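You operate a simulated robot arm through the tools that you are given. There is no shell and no other tool. Be economical: measure what you need, move in short steps, check, and stop when the job is done.

Carry out the task below with a simulated robot arm. There is one attempt and no reset: what you move stays moved.

TASK
Take the black battery and leave it on the pale coaster. Then switch the contact arm on.
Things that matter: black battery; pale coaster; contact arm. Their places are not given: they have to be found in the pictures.

It is judged by the outcome, as a careful person would: the job done as asked, and still so three seconds after it is handed in. It fails if anything else is knocked over, pushed out of place, dropped, spilled or broken.

THE ROBOT
A 6-joint arm with a two-finger parallel gripper, fixed in place. Base frame: the origin is at the foot of the arm, x ahead of it, y to its left, z up; the work surface is at about z = 856. Lengths are in mm, angles in degrees, forces in N, time in s.
With the tool pointing down near the work surface it reaches from about 260 to 680 mm from the base axis. Its first joint turns from -66.0 to 66.0 degrees. Payload 2.9 kg.
Tool frame: the origin (TCP) lies between the finger pads and is the grasp point; the fingertips stand 30 mm ahead of it; z points along the fingers, y is the line along which they close. The gripper opens to 110 mm. The fingers are 20 mm wide and 10 mm thick; the gripper's body (48 by 112 mm) begins 55 mm behind the TCP.
Orientation is told as [roll, pitch, yaw] about the base's x, y, z axes, in that order, counted from this pose: with the fingers straight down and closing along the base's y, the tool's x points along the base's -x, its y along +y and its z along -z.

THE INTERFACE
- The arm moves only by the tool drive_tool. Its argument "increments" is a list of rows, each an object (a shift or turn left out is 0, a gripper value left out holds the last) with "translation": the shift along the base's x, y, z in mm, a list of three; "delta_rot": the turn, a rotation vector about the base's x, y, z in rad, a list of three; "fingers": the opening, from 0 (shut) to 1 (fully open). In form: [{"translation": [x, y, z], "delta_rot": [rx, ry, rz], "fingers": fingers}, ...]. A call has 1 to 10 rows; each row shifts and turns the commanded pose from where the row before left it. A row lasts 0.2 s, in which the tool goes at most 50 mm and 8.6 degrees; a call with a longer step from one row to the next is refused whole, and so is a gripper value outside its range. A pose out of reach is approached as far as the arm can. The call stops where the force on the tool passes 40 N (or 10 N more than at its start, if that is more) or the arm is blocked; 0.2 s more then pass. The fingers move at their own pace (about 108 mm/s each) and stop on an object; they squeeze with about 31 N. The grip force told is the motor's: it shows also when the fingers shut on nothing. Time passes only in rows, and 0.2 s behind the last, so rows that do not move let the fingers close. It gives the time, the measured TCP pose, the force on the tool (base axes), the opening and the grip force at its end, in the units of the frame above (readings bear some noise).
- Cameras (640 x 400 px; columns grow to the right, rows downward): "scene" is fixed at [87.3, 426.2, 1400.1]; the picture's right is [-0.77, -0.64, 0.00], its down [-0.33, 0.40, -0.85] and it looks along [0.55, -0.66, -0.52] (base axes); focal length 214 px, centre (320, 200). "wrist" rides on the gripper at [-36, 0, -57] in the tool frame; the picture's right is [0.00, -1.00, 0.00], its down [0.97, 0.00, -0.24] and it looks along [0.24, 0.00, 0.97] (tool axes); focal length 218 px, centre (320, 200).
- get_image(camera): a new picture of that camera. No time passes.
- locate(camera, pixels): for up to 12 pixels [column, row] of the newest picture of that camera ("zoom" is the newest enlarged one), the place [x, y, z] in the base frame of the surface seen there, good to about 2 mm, but the place of the scene camera against the robot may be out by one fixed shift of up to 18 mm in any direction. No time passes.
- enlarge(camera, box): a new picture of the part [left, top, right, bottom] of that camera's present view, enlarged. No time passes.
- close_job(): hands the job in; it is judged then, once.

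Work in short steps. Measure before you move; look again where a grasp or a placing could have gone wrong, and mend it. You have 80 turns and 34 pictures in all, the two below and enlarged ones among them. Open the gripper and draw the arm clear of the work before you hand the job in, unless the task says otherwise; then end with one line.

The tools are called after "Emit:" as a command line: name --argument value ..., lists and objects as JSON in quotes. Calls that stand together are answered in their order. drive_tool: Moves the arm, as the interface text tells. Its arguments: {"type":"object","properties":{"increments":{"type":"array","items":{"type":"object","properties":{"translation":{"type":"array","items":{"type":"number"}},"delta_rot":{"type":"array","items":{"type":"number"}},"fingers":{"type":"number"}}}}},"required":["increments"]} The other tools are called the same way: get_image (camera) takes a picture; locate (camera, pixels) gives the place of the surface under pixels of a picture; enlarge (camera, box) takes an enlarged picture of a part of a camera's view; close_job () hands the job in.

At the start:

```text
clock: 0.0
eef_pos: [354.5, -158.2, 1285.2]
tcp_rot: [-0.1, -0.1, 0.0]
contact_force: [-0.5, 1.3, -0.3]
width: 109.9
gripper_force: 0.0
```

scene: 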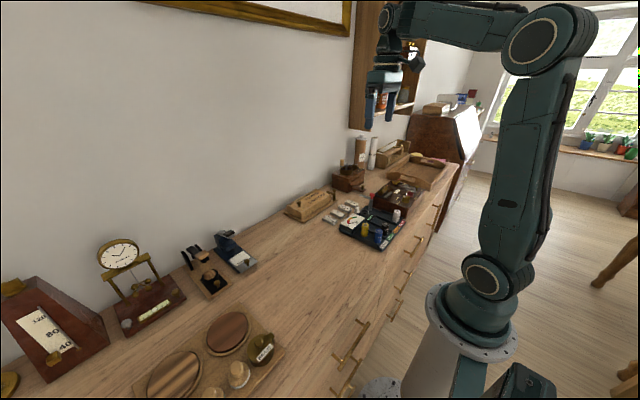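
wrist: 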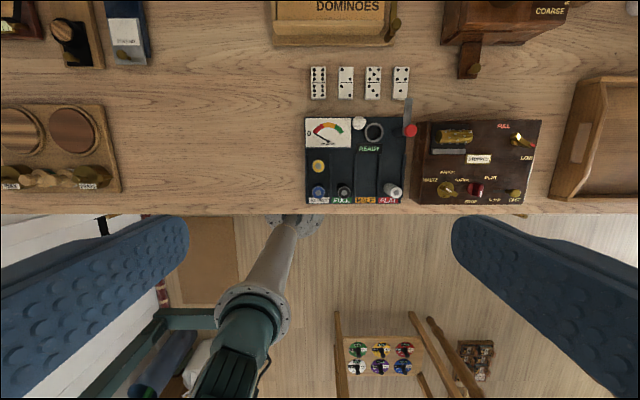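

The wrist view shows a dark panel with a meter, several cylinders and a ring (around 355,160). I enlarge it to identify battery, coaster and contact arm.

Emit:
enlarge --camera "wrist" --box '[290, 60, 450, 220]'

Emit:
enlarge --camera "scene" --box '[310, 170, 430, 260]'

```text
2.50 times, centred on (370, 140) of wrist
```

zoom: 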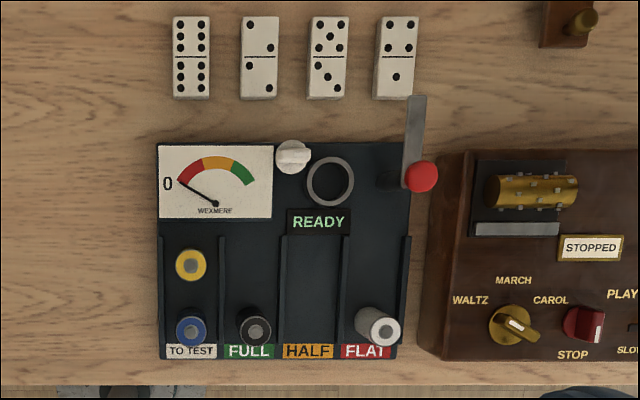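

```text
4.44 times, centred on (370, 215) of scene
```

zoom: 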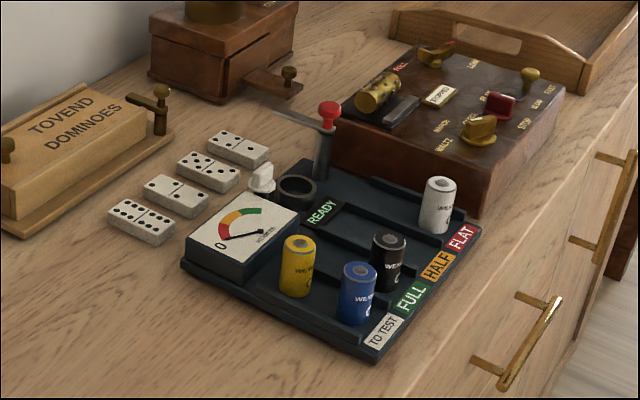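

The battery is black at zoom (255,325); the contact arm is probably the red-knobbed lever. The coaster may be one of the discs at the left, so I look there.

Emit:
enlarge --camera "wrist" --box '[0, 80, 160, 220]'

Emit:
enlarge --camera "scene" --box '[120, 220, 300, 400]'

Emit:
locate --camera "wrist" --pixels '[[344, 191], [344, 197], [410, 130], [408, 110], [374, 132], [359, 122], [318, 166], [318, 191], [393, 190], [355, 180], [20, 130], [73, 130]]'

```text
2.86 times, centred on (80, 150) of wrist
```

zoom: 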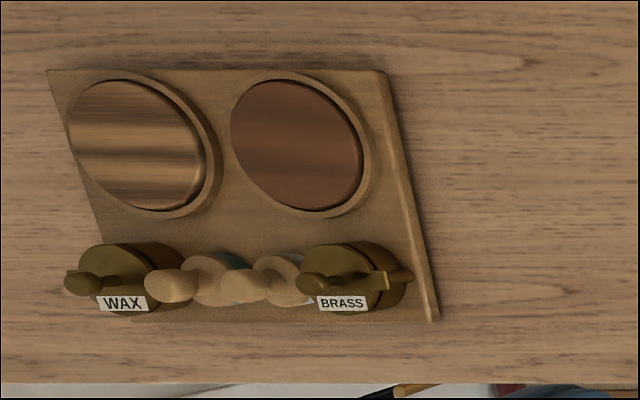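

```text
2.22 times, centred on (210, 310) of scene
```

zoom: 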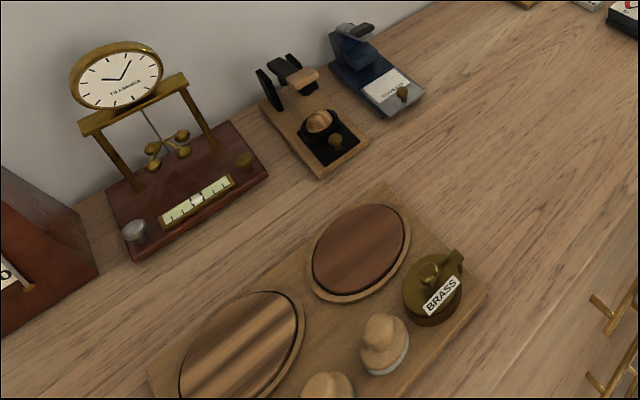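

```text
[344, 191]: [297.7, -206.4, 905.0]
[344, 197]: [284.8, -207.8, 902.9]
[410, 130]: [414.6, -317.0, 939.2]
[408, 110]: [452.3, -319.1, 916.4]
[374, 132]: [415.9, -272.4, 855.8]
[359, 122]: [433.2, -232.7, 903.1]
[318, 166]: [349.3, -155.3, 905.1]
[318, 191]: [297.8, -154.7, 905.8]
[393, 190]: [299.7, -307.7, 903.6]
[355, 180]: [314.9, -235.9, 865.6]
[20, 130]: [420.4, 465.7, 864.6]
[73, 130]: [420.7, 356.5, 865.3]
```

The tray discs could be polishing samples rather than coasters, so I check the rest of the bench before deciding.

Emit:
enlarge --camera "scene" --box '[330, 70, 490, 210]'

Emit:
enlarge --camera "wrist" --box '[400, 0, 640, 220]'

```text
2.86 times, centred on (410, 140) of scene
```

zoom: 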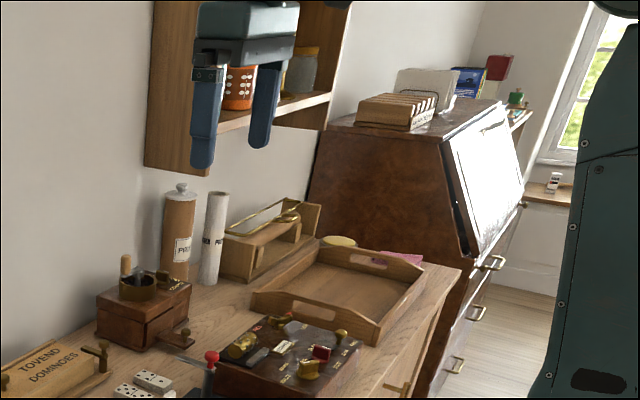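

```text
1.82 times, centred on (520, 110) of wrist
```

zoom: 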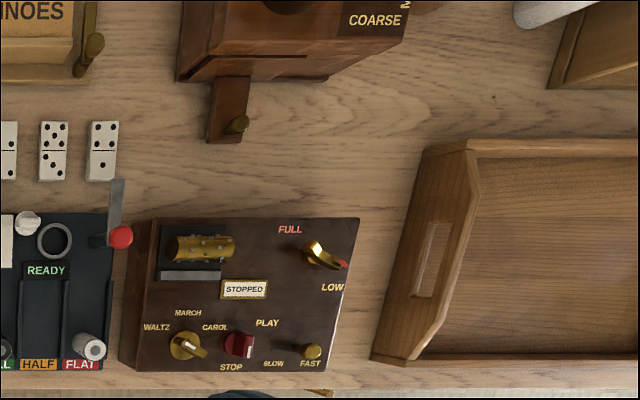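

There is a pale round item at zoom (338,241) beyond the tray; I locate it, and its pink neighbour.

Emit:
enlarge --camera "scene" --box '[390, 140, 450, 180]'

Emit:
locate --camera "scene" --pixels '[[415, 154], [413, 156], [440, 160], [170, 372]]'

```text
10.00 times, centred on (420, 160) of scene
```

zoom: 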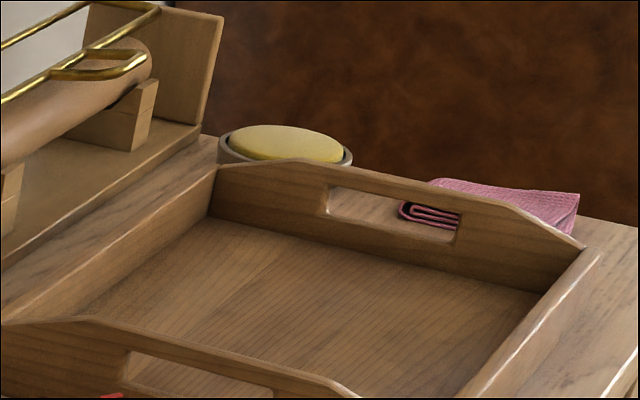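

```text
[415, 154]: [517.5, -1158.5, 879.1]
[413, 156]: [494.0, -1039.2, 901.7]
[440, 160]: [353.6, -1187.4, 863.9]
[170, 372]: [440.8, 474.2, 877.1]
```

That is only a soap dish, out of reach. The pale coaster must be the lighter disc in the left tray, near (420,466,865). The black battery's top is near (298,-207,905), so I move above it for a close look.

Emit:
drive_tool --increments '[{"translation": [-10, -8, -36]}, {"translation": [-10, -8, -36]}, {"translation": [-10, -8, -36]}, {"translation": [-10, -8, -36]}, {"translation": [-10, -8, -36]}, {"translation": [-6, -8, -25]}]'

Emit:
get_image --camera "wrist"

```text
clock: 1.4
eef_pos: [297.0, -205.9, 1079.2]
tcp_rot: [-0.2, -0.1, 0.0]
contact_force: [0.3, 0.7, 0.7]
width: 110.0
gripper_force: 0.1
```

```text
24 pictures are left
```

wrist: 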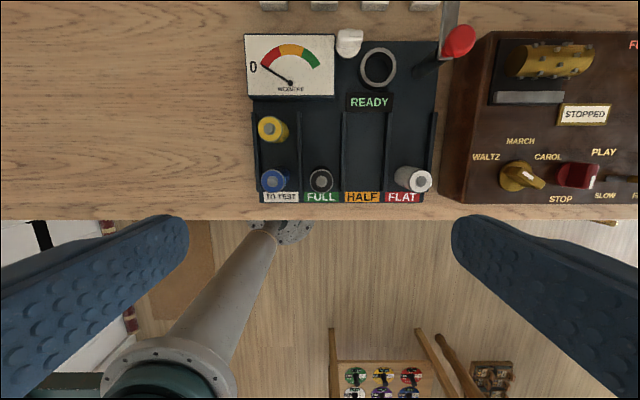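

Battery top is at (321,181). I measure it, its neighbours, rails and the contact arm.

Emit:
enlarge --camera "wrist" --box '[240, 80, 480, 220]'

Emit:
locate --camera "wrist" --pixels '[[321, 181], [311, 181], [332, 181], [273, 180], [267, 127], [420, 181], [298, 150], [343, 150], [320, 140], [460, 38], [345, 40], [379, 66]]'

```text
2.67 times, centred on (360, 150) of wrist
```

zoom: 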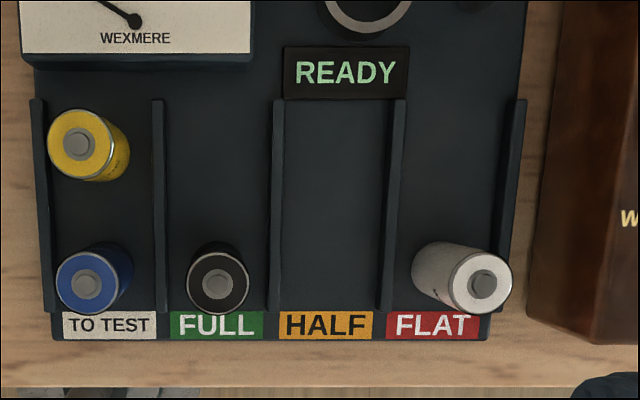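

```text
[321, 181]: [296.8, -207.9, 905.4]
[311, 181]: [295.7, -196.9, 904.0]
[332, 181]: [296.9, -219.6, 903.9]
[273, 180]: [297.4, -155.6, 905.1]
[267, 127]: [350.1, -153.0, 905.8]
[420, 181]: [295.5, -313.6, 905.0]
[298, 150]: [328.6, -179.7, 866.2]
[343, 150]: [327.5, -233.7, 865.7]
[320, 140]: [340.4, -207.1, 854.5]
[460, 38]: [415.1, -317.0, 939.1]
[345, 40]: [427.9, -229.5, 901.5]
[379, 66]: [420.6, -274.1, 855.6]
```

Battery: centre (297,-208), diameter about 23, top 905, rails' tops 866; blue neighbour's edge at y≈-167. I open to 44 mm and descend to TCP z≈901 (tips 871).

Emit:
drive_tool --increments '[{"translation": [0, -2, -28], "fingers": 0.4}, {"translation": [0, 0, -40]}, {"translation": [0, 0, -40]}, {"translation": [0, 0, -20]}, {"translation": [0, 0, 0]}]'

Emit:
get_image --camera "wrist"

```text
clock: 2.6
eef_pos: [297.3, -207.0, 951.8]
tcp_rot: [-0.2, -0.1, 0.0]
contact_force: [0.0, -0.2, -0.1]
width: 44.0
gripper_force: 0.0
```

```text
22 pictures are left
```

wrist: 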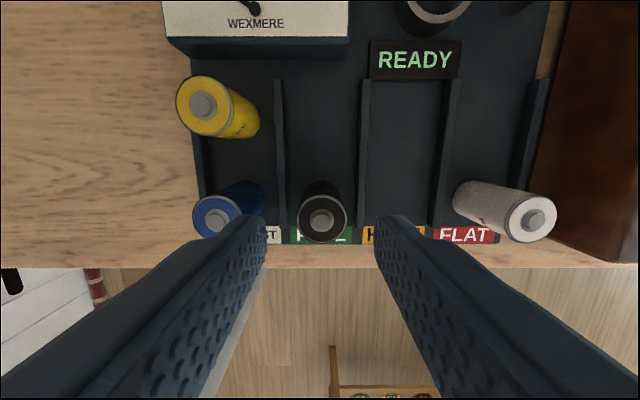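

Aligned: battery top at (321,219), where I expect it for this height, between the fingers. I descend and close.

Emit:
drive_tool --increments '[{"translation": [0, -0.5, -25]}, {"translation": [0, 0, -15]}, {"translation": [0, 0, -10]}, {"fingers": 0.0}, {"fingers": 0.0}, {"fingers": 0.0}]'

```text
clock: 4.0
eef_pos: [298.6, -206.8, 902.2]
tcp_rot: [-0.1, 0.0, 0.1]
contact_force: [-0.8, 2.2, 3.2]
width: 24.7
gripper_force: 31.1
```

Gripped at 24.7 mm. I lift straight up and check.

Emit:
drive_tool --increments '[{"translation": [0, 0, 15]}, {"translation": [0, 0, 30]}, {"translation": [0, 0, 45]}, {"translation": [0, 0, 45]}, {"translation": [0, 0, 30]}]'

Emit:
get_image --camera "wrist"

```text
clock: 5.2
eef_pos: [298.1, -208.1, 1067.5]
tcp_rot: [-0.1, 0.1, -0.1]
contact_force: [-0.2, -0.9, -0.9]
width: 24.8
gripper_force: 30.8
```

```text
21 pictures are left
```

wrist: 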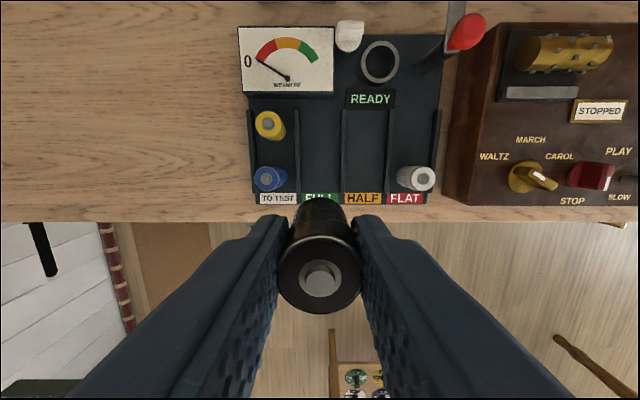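

Battery held. I carry it over at this height toward the tray.

Emit:
drive_tool --increments '[{"translation": [8, 46, 0]}, {"translation": [8, 46, 0]}, {"translation": [8, 46, 0]}, {"translation": [8, 46, 0]}, {"translation": [8, 46, 0]}, {"translation": [8, 46, 0]}, {"translation": [8, 46, 0]}, {"translation": [8, 46, 0]}, {"translation": [8, 46, 0]}, {"translation": [8, 46, 0]}]'

Emit:
drive_tool --increments '[{"translation": [8, 46, 0]}, {"translation": [8, 46, 0]}, {"translation": [8, 46, 0]}, {"translation": [0, 0, 0]}]'

Emit:
get_image --camera "wrist"

```text
clock: 7.4
eef_pos: [378.9, 251.7, 1068.6]
tcp_rot: [-0.1, 0.0, -0.1]
contact_force: [0.4, 0.0, -0.9]
width: 24.5
gripper_force: 30.9
```

```text
clock: 8.4
eef_pos: [400.6, 390.6, 1066.0]
tcp_rot: [-0.1, 0.0, 0.1]
contact_force: [0.5, 1.0, -0.8]
width: 24.5
gripper_force: 31.2
```

```text
20 pictures are left
```

wrist: 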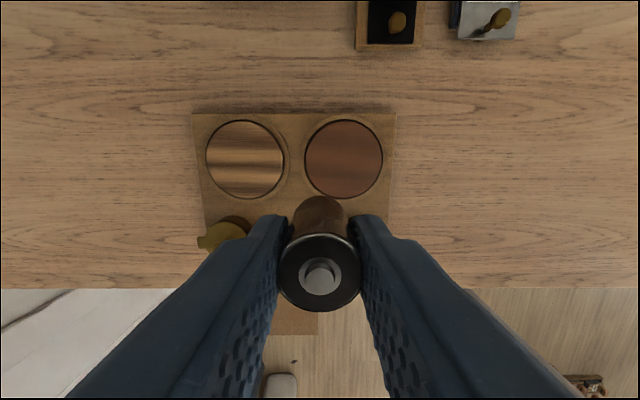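

The pale disc is centred near (245,159) and its surface is clear. I measure its centre, edges and the surroundings.

Emit:
locate --camera "wrist" --pixels '[[245, 159], [210, 159], [280, 159], [245, 125], [245, 193], [286, 159], [344, 159], [225, 235], [208, 241], [200, 125], [294, 140]]'

```text
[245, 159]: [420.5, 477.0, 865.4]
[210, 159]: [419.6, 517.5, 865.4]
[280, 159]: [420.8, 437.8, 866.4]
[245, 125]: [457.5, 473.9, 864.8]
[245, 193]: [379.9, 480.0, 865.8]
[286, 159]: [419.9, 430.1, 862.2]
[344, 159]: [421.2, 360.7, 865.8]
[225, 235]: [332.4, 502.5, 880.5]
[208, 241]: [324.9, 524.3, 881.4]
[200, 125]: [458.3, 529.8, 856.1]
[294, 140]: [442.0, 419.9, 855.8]
```

Pale coaster: centre (420,477), top 865.5, radius ≈42. The battery bottom is ≈47.5 below the TCP, so release at TCP z≈913. I move over it and descend to 925 first.

Emit:
drive_tool --increments '[{"translation": [7, 29, 0]}, {"translation": [7, 29, 0]}, {"translation": [6, 28, 0]}, {"translation": [0, 0, -35]}, {"translation": [0, 0, -45]}, {"translation": [0, 0, -40]}, {"translation": [0, 0, -21]}, {"translation": [0, 0, 0]}]'

Emit:
get_image --camera "wrist"

```text
clock: 10.2
eef_pos: [422.0, 475.0, 926.2]
tcp_rot: [-0.1, 0.0, -0.1]
contact_force: [0.3, 0.4, -0.4]
width: 24.6
gripper_force: 31.3
```

```text
19 pictures are left
```

wrist: 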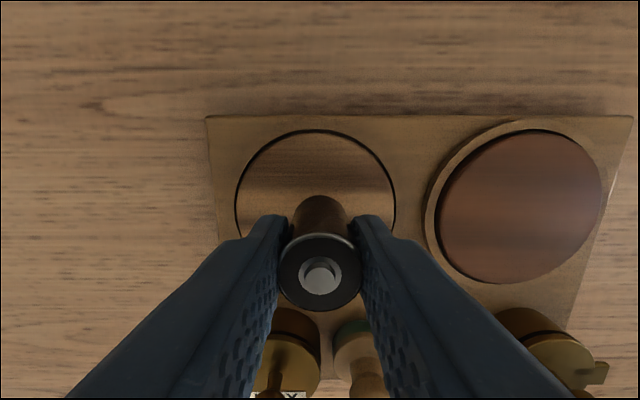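

The battery hangs over the disc. I lower in small steps until contact.

Emit:
drive_tool --increments '[{"translation": [0, 0, -5]}, {"translation": [0, 0, -4]}, {"translation": [0, 0, -2]}, {"translation": [0, 0, -1]}, {"translation": [0, 0, 0]}]'

```text
clock: 11.4
eef_pos: [421.6, 475.8, 914.9]
tcp_rot: [-0.1, 0.0, 0.2]
contact_force: [0.4, 0.0, -0.9]
width: 24.6
gripper_force: 31.1
```

Emit:
drive_tool --increments '[{"translation": [0, 0, -1]}, {"translation": [0, 0, -1]}, {"translation": [0, 0, 0]}]'

```text
clock: 12.2
eef_pos: [422.4, 476.3, 912.3]
tcp_rot: [-0.1, 0.0, 0.1]
contact_force: [-1.0, -0.7, -0.1]
width: 24.4
gripper_force: 31.2
```

No contact force yet; I step lower 0.7 mm at a time.

Emit:
drive_tool --increments '[{"translation": [0, 0, -0.7]}, {"translation": [0, 0, -0.7]}, {"translation": [0, 0, 0]}]'

```text
clock: 13.0
eef_pos: [422.3, 476.4, 911.9]
tcp_rot: [0.0, -0.1, 0.0]
contact_force: [-1.4, -2.9, 9.2]
width: 24.8
gripper_force: 30.6
```

Contact (9 N upward): the battery is standing on the coaster. I open partly and withdraw straight up.

Emit:
drive_tool --increments '[{"translation": [0, 0, 0.3], "fingers": 0.45}, {"fingers": 0.45}, {"translation": [0, 0, 15]}, {"translation": [0, 0, 40]}, {"translation": [0, 0, 45]}, {"translation": [0, 0, 45]}]'

Emit:
get_image --camera "wrist"

```text
clock: 14.4
eef_pos: [422.8, 474.4, 1056.5]
tcp_rot: [0.0, 0.0, 0.0]
contact_force: [0.4, 0.1, 0.3]
width: 49.7
gripper_force: 0.1
```

```text
18 pictures are left
```

wrist: 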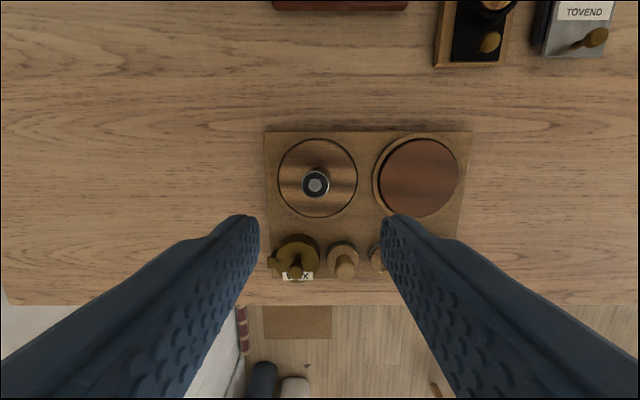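

The battery stands on the pale coaster. I return to the tester to inspect the red-knobbed contact arm.

Emit:
drive_tool --increments '[{"translation": [-4, -46, 2], "fingers": 0.45}, {"translation": [-4, -46, 2]}, {"translation": [-4, -46, 2]}, {"translation": [-4, -46, 2]}, {"translation": [-4, -46, 2]}, {"translation": [-4, -46, 2]}, {"translation": [-4, -46, 2]}, {"translation": [-4, -46, 2]}, {"translation": [-4, -46, 2]}, {"translation": [-4, -46, 2]}]'

Emit:
drive_tool --increments '[{"translation": [-2, -46, 0]}, {"translation": [-2, -46, 0]}, {"translation": [-2, -46, 0]}, {"translation": [-2, -46, 0]}, {"translation": [-2, -46, 0]}, {"translation": [-2, -46, 0]}, {"translation": [0, 0, 0]}]'

Emit:
get_image --camera "wrist"

Emit:
enlarge --camera "scene" --box '[345, 175, 405, 225]'

```text
clock: 16.6
eef_pos: [382.0, 15.6, 1077.2]
tcp_rot: [-0.1, 0.0, 0.0]
contact_force: [-0.8, 0.0, 0.5]
width: 49.4
gripper_force: 0.1
```

```text
clock: 18.2
eef_pos: [370.5, -261.9, 1077.0]
tcp_rot: [-0.1, 0.1, 0.0]
contact_force: [0.5, 1.0, -0.1]
width: 49.2
gripper_force: 0.0
```

```text
17 pictures are left
```

wrist: 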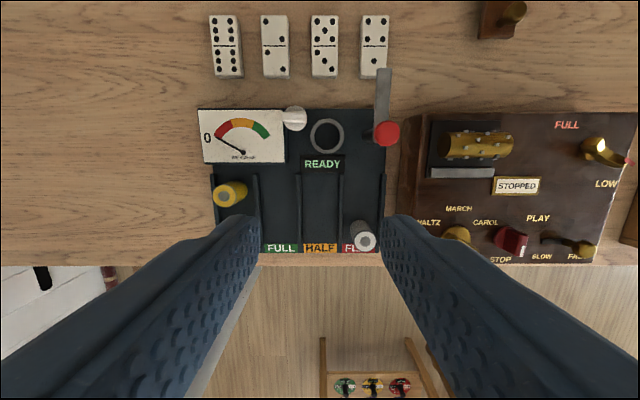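

```text
8.00 times, centred on (375, 200) of scene
```

zoom: 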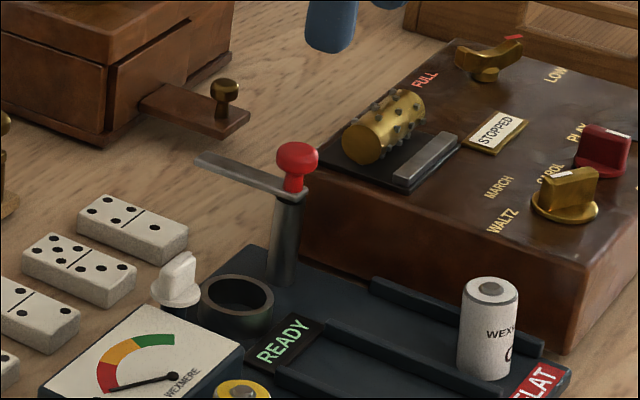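

The contact arm is a post with a swinging blade pointing at the wall (+x); "on" should be swung over the ring-shaped well. I measure blade, knob, well and neighbours.

Emit:
enlarge --camera "wrist" --box '[280, 50, 440, 170]'

Emit:
locate --camera "wrist" --pixels '[[384, 70], [378, 71], [391, 71], [383, 100], [382, 115], [386, 133], [328, 119], [311, 135], [343, 135], [295, 114], [425, 125], [375, 133]]'

```text
3.33 times, centred on (360, 110) of wrist
```

zoom: 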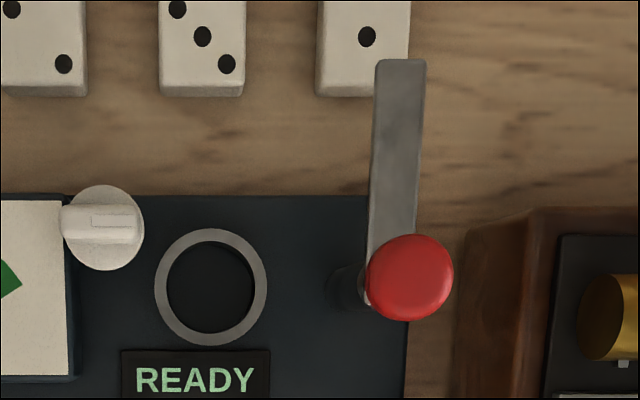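

```text
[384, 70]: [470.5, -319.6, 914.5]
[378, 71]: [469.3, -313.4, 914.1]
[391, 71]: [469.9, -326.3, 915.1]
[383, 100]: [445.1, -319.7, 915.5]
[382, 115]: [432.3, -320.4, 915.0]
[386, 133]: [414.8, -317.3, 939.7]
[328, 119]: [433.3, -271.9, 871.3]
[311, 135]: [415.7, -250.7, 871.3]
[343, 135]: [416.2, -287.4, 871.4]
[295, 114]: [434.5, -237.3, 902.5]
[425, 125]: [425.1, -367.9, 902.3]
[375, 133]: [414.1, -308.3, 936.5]
```

Pivot at (415,-319); blade z≈911–915, reaching x≈472; well centre (416,-270), 49 mm from pivot, consistent with swinging 90° toward +y. I close the fingers and move to beside the blade's right side, above first.

Emit:
drive_tool --increments '[{"translation": [20, -22, 0], "fingers": 0.0}, {"translation": [21, -22, 0]}, {"translation": [21, -22, 0]}, {"translation": [20.5, -23, 0]}, {"translation": [0, 0, -45]}, {"translation": [0, 0, -45]}, {"translation": [0, 0, -23]}, {"translation": [0, 0, 0]}]'

Emit:
get_image --camera "wrist"

```text
clock: 20.0
eef_pos: [452.0, -350.2, 962.5]
tcp_rot: [-0.1, 0.1, 0.0]
contact_force: [0.2, -0.1, -0.4]
width: 0.0
gripper_force: 30.9
```

```text
14 pictures are left
```

wrist: 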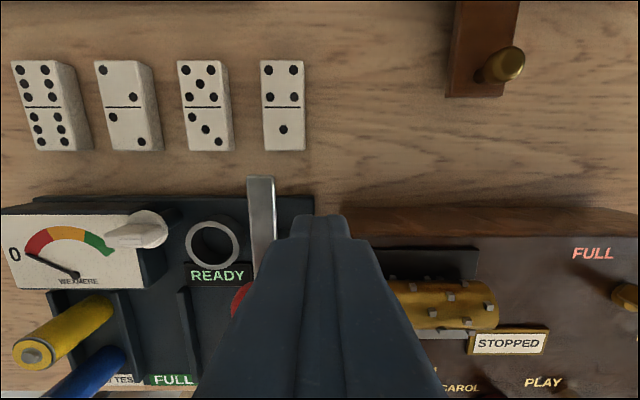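

Fingers are to the right of the blade, clear. I lower to TCP z≈936 (tips 906, above the box's 902 top and overlapping the blade) and approach to contact.

Emit:
drive_tool --increments '[{"translation": [0, 0, -15]}, {"translation": [1, 0, -11.5]}, {"translation": [0, 0, 0]}, {"translation": [0, 10, 0]}, {"translation": [0, 5, 0]}]'

```text
clock: 21.2
eef_pos: [454.0, -334.0, 937.3]
tcp_rot: [-0.2, -0.1, 0.1]
contact_force: [0.5, -0.6, -1.4]
width: 0.3
gripper_force: 30.9
```

Now I push along the arc toward +y, checking partway.

Emit:
drive_tool --increments '[{"translation": [2, 4, -1]}, {"translation": [1.5, 4, 0]}, {"translation": [1, 5, 0]}, {"translation": [0.5, 5, 0]}, {"translation": [-0.5, 5, 0]}, {"translation": [-1, 5, 0]}]'

Emit:
get_image --camera "wrist"

```text
clock: 22.6
eef_pos: [458.1, -305.8, 936.1]
tcp_rot: [-0.1, 0.0, 0.0]
contact_force: [0.4, 0.7, -0.2]
width: 0.0
gripper_force: 31.2
```

```text
13 pictures are left
```

wrist: 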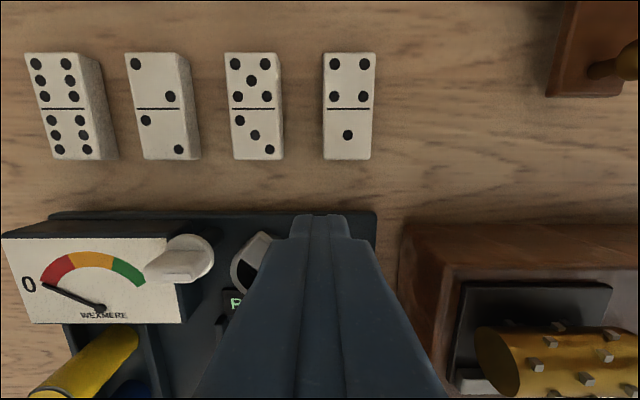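

The blade is swinging (its tip shows near (257,238), over the well). I continue along the arc to 90°.

Emit:
drive_tool --increments '[{"translation": [-3, 4.5, 0]}, {"translation": [-4, 5, 0]}, {"translation": [-4.5, 4.5, 0]}, {"translation": [-5, 4.5, 0]}, {"translation": [-5, 3, 0]}, {"translation": [-5, 2.5, 0]}, {"translation": [0, 0, 0]}]'

Emit:
get_image --camera "wrist"

Emit:
enlarge --camera "scene" --box '[345, 175, 405, 225]'

```text
clock: 24.2
eef_pos: [431.9, -282.0, 934.8]
tcp_rot: [-0.2, 0.0, 0.0]
contact_force: [7.2, -0.8, 3.2]
width: 0.0
gripper_force: 30.7
```

```text
12 pictures are left
```

wrist: 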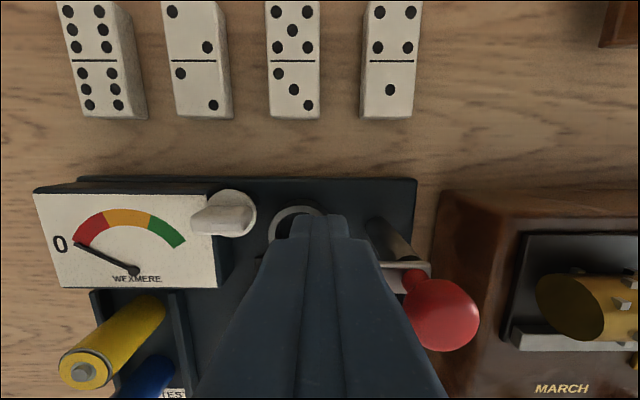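

```text
8.00 times, centred on (375, 200) of scene
```

zoom: 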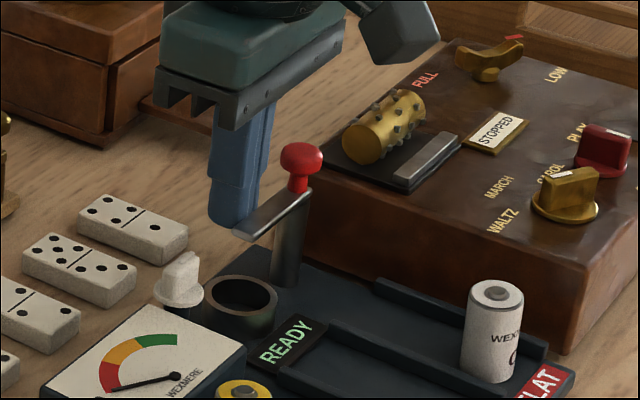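

The blade now points at +y over the well and a 7 N reaction suggests its stop. I back off and check the result.

Emit:
drive_tool --increments '[{"translation": [6, 0, 0]}, {"translation": [8, 0, 0]}, {"translation": [0, 0, 30]}, {"translation": [-25, 0, 45]}, {"translation": [-40, 9, 25]}, {"translation": [-10, 10, 40]}, {"translation": [0, 0, 0]}]'

Emit:
get_image --camera "wrist"

Emit:
enlarge --camera "scene" --box '[345, 175, 405, 225]'

```text
refused: row 4 steps farther than a row can; nothing moved
```

```text
10 pictures are left
```

wrist: 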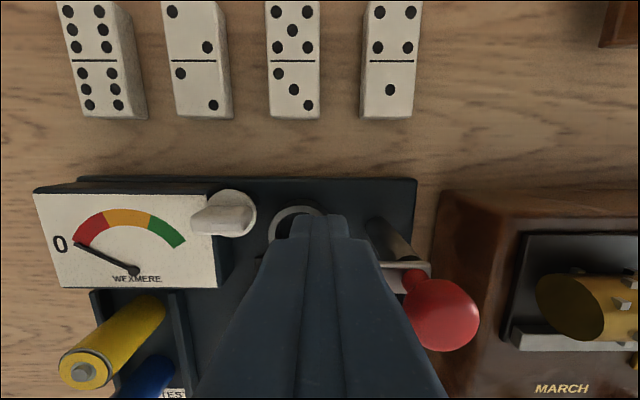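

```text
8.00 times, centred on (375, 200) of scene
```

zoom: 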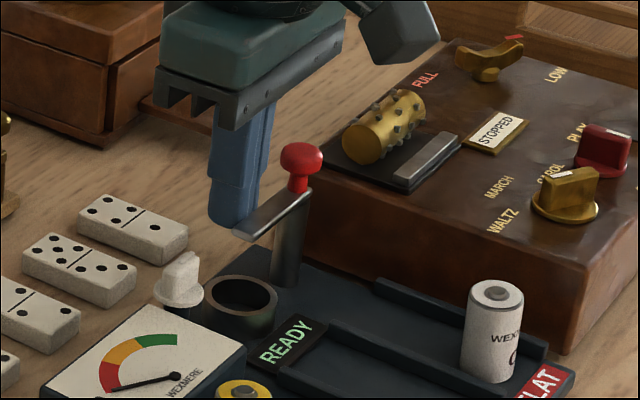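

The move was refused for step length (row 4); I retry with shorter rows.

Emit:
drive_tool --increments '[{"translation": [6, 0, 0]}, {"translation": [8, 0, 0]}, {"translation": [0, 0, 30]}, {"translation": [0, 0, 40]}, {"translation": [-25, 5, 35]}, {"translation": [-30, 5, 25]}, {"translation": [-20, 9, 12]}, {"translation": [0, 0, 0]}]'

Emit:
get_image --camera "wrist"

Emit:
locate --camera "wrist" --pixels '[[386, 133], [328, 119], [311, 135], [343, 135], [295, 114]]'

```text
clock: 26.0
eef_pos: [367.3, -263.4, 1078.3]
tcp_rot: [-0.2, 0.0, 0.0]
contact_force: [0.6, 0.7, 1.4]
width: 0.0
gripper_force: 31.3
```

```text
8 pictures are left
```

wrist: 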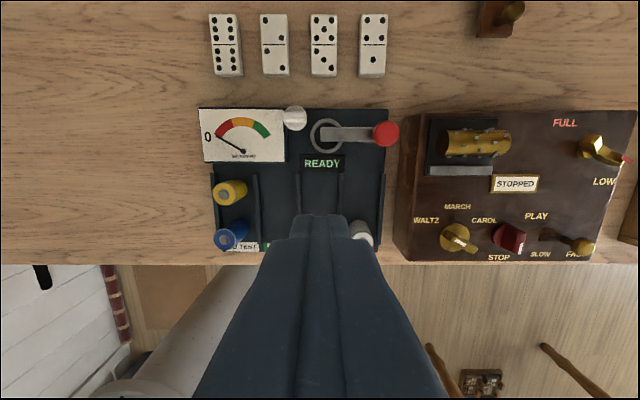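

```text
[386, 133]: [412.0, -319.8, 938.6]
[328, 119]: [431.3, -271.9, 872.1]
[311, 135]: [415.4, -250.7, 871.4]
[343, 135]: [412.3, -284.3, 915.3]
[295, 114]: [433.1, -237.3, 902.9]
```

The blade now lies over the well. I zoom to verify its angle, and check the battery on the coaster.

Emit:
enlarge --camera "wrist" --box '[190, 80, 430, 260]'

Emit:
enlarge --camera "scene" --box '[120, 280, 300, 400]'

Emit:
locate --camera "wrist" --pixels '[[323, 134], [323, 128], [323, 141], [365, 128], [365, 139], [230, 190], [225, 239]]'

```text
2.22 times, centred on (310, 170) of wrist
```

zoom: 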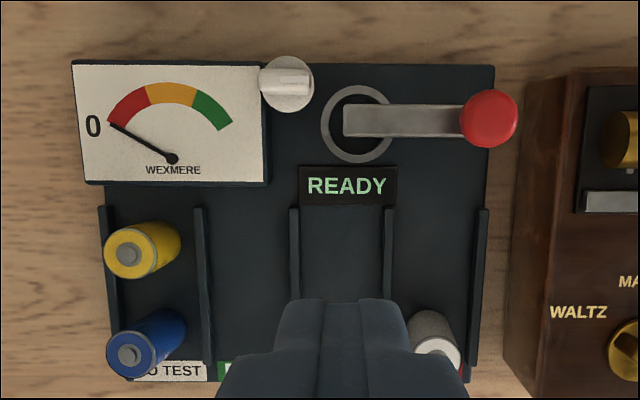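

```text
3.33 times, centred on (210, 340) of scene
```

zoom: 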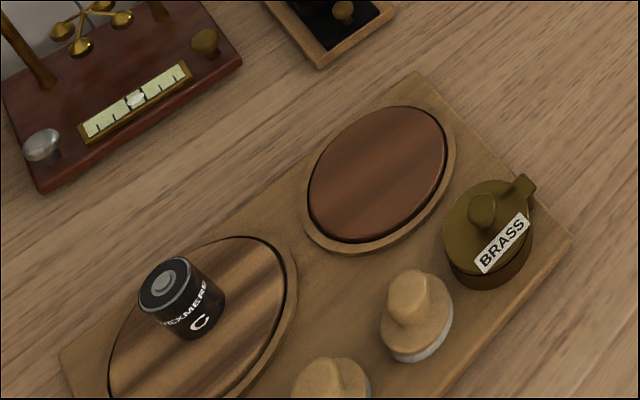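

```text
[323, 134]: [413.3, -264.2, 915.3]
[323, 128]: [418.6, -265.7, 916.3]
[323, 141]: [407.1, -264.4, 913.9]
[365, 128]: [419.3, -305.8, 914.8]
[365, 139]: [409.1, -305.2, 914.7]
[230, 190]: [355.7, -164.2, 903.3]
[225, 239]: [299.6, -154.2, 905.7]
```

Blade runs straight along y at x≈413.5 over the well, and the battery stands on the pale coaster. I open the gripper and raise the arm clear.

Emit:
drive_tool --increments '[{"translation": [0, 0, 40], "fingers": 1.0}, {"translation": [0, 10, 45]}, {"translation": [0, 20, 40]}, {"translation": [0, 20, 40]}, {"translation": [0, 0, 0]}]'

Emit:
get_image --camera "scene"

```text
clock: 27.2
eef_pos: [367.5, -212.0, 1242.9]
tcp_rot: [0.1, 0.0, 0.0]
contact_force: [0.4, -0.6, 0.7]
width: 110.3
gripper_force: 0.1
```

```text
5 pictures are left
```

scene: 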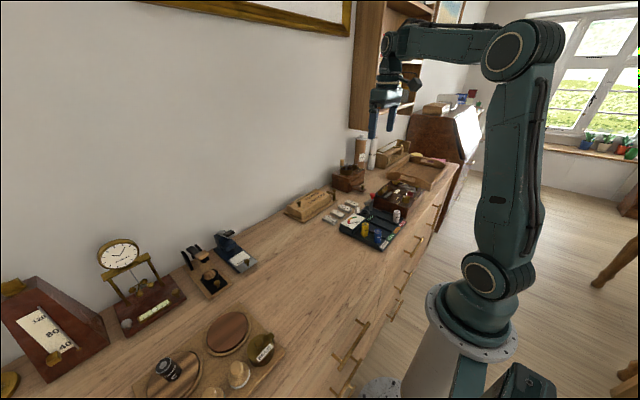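

Everything is in place and the arm is clear, so I hand in the job.

Emit:
close_job

```text
The job is handed in.
```

The black battery is standing on the pale coaster, and I swung the contact arm 90° over the tester's well, which I took to be its "on" position. The tester's needle still reads 0, as the well is empty.
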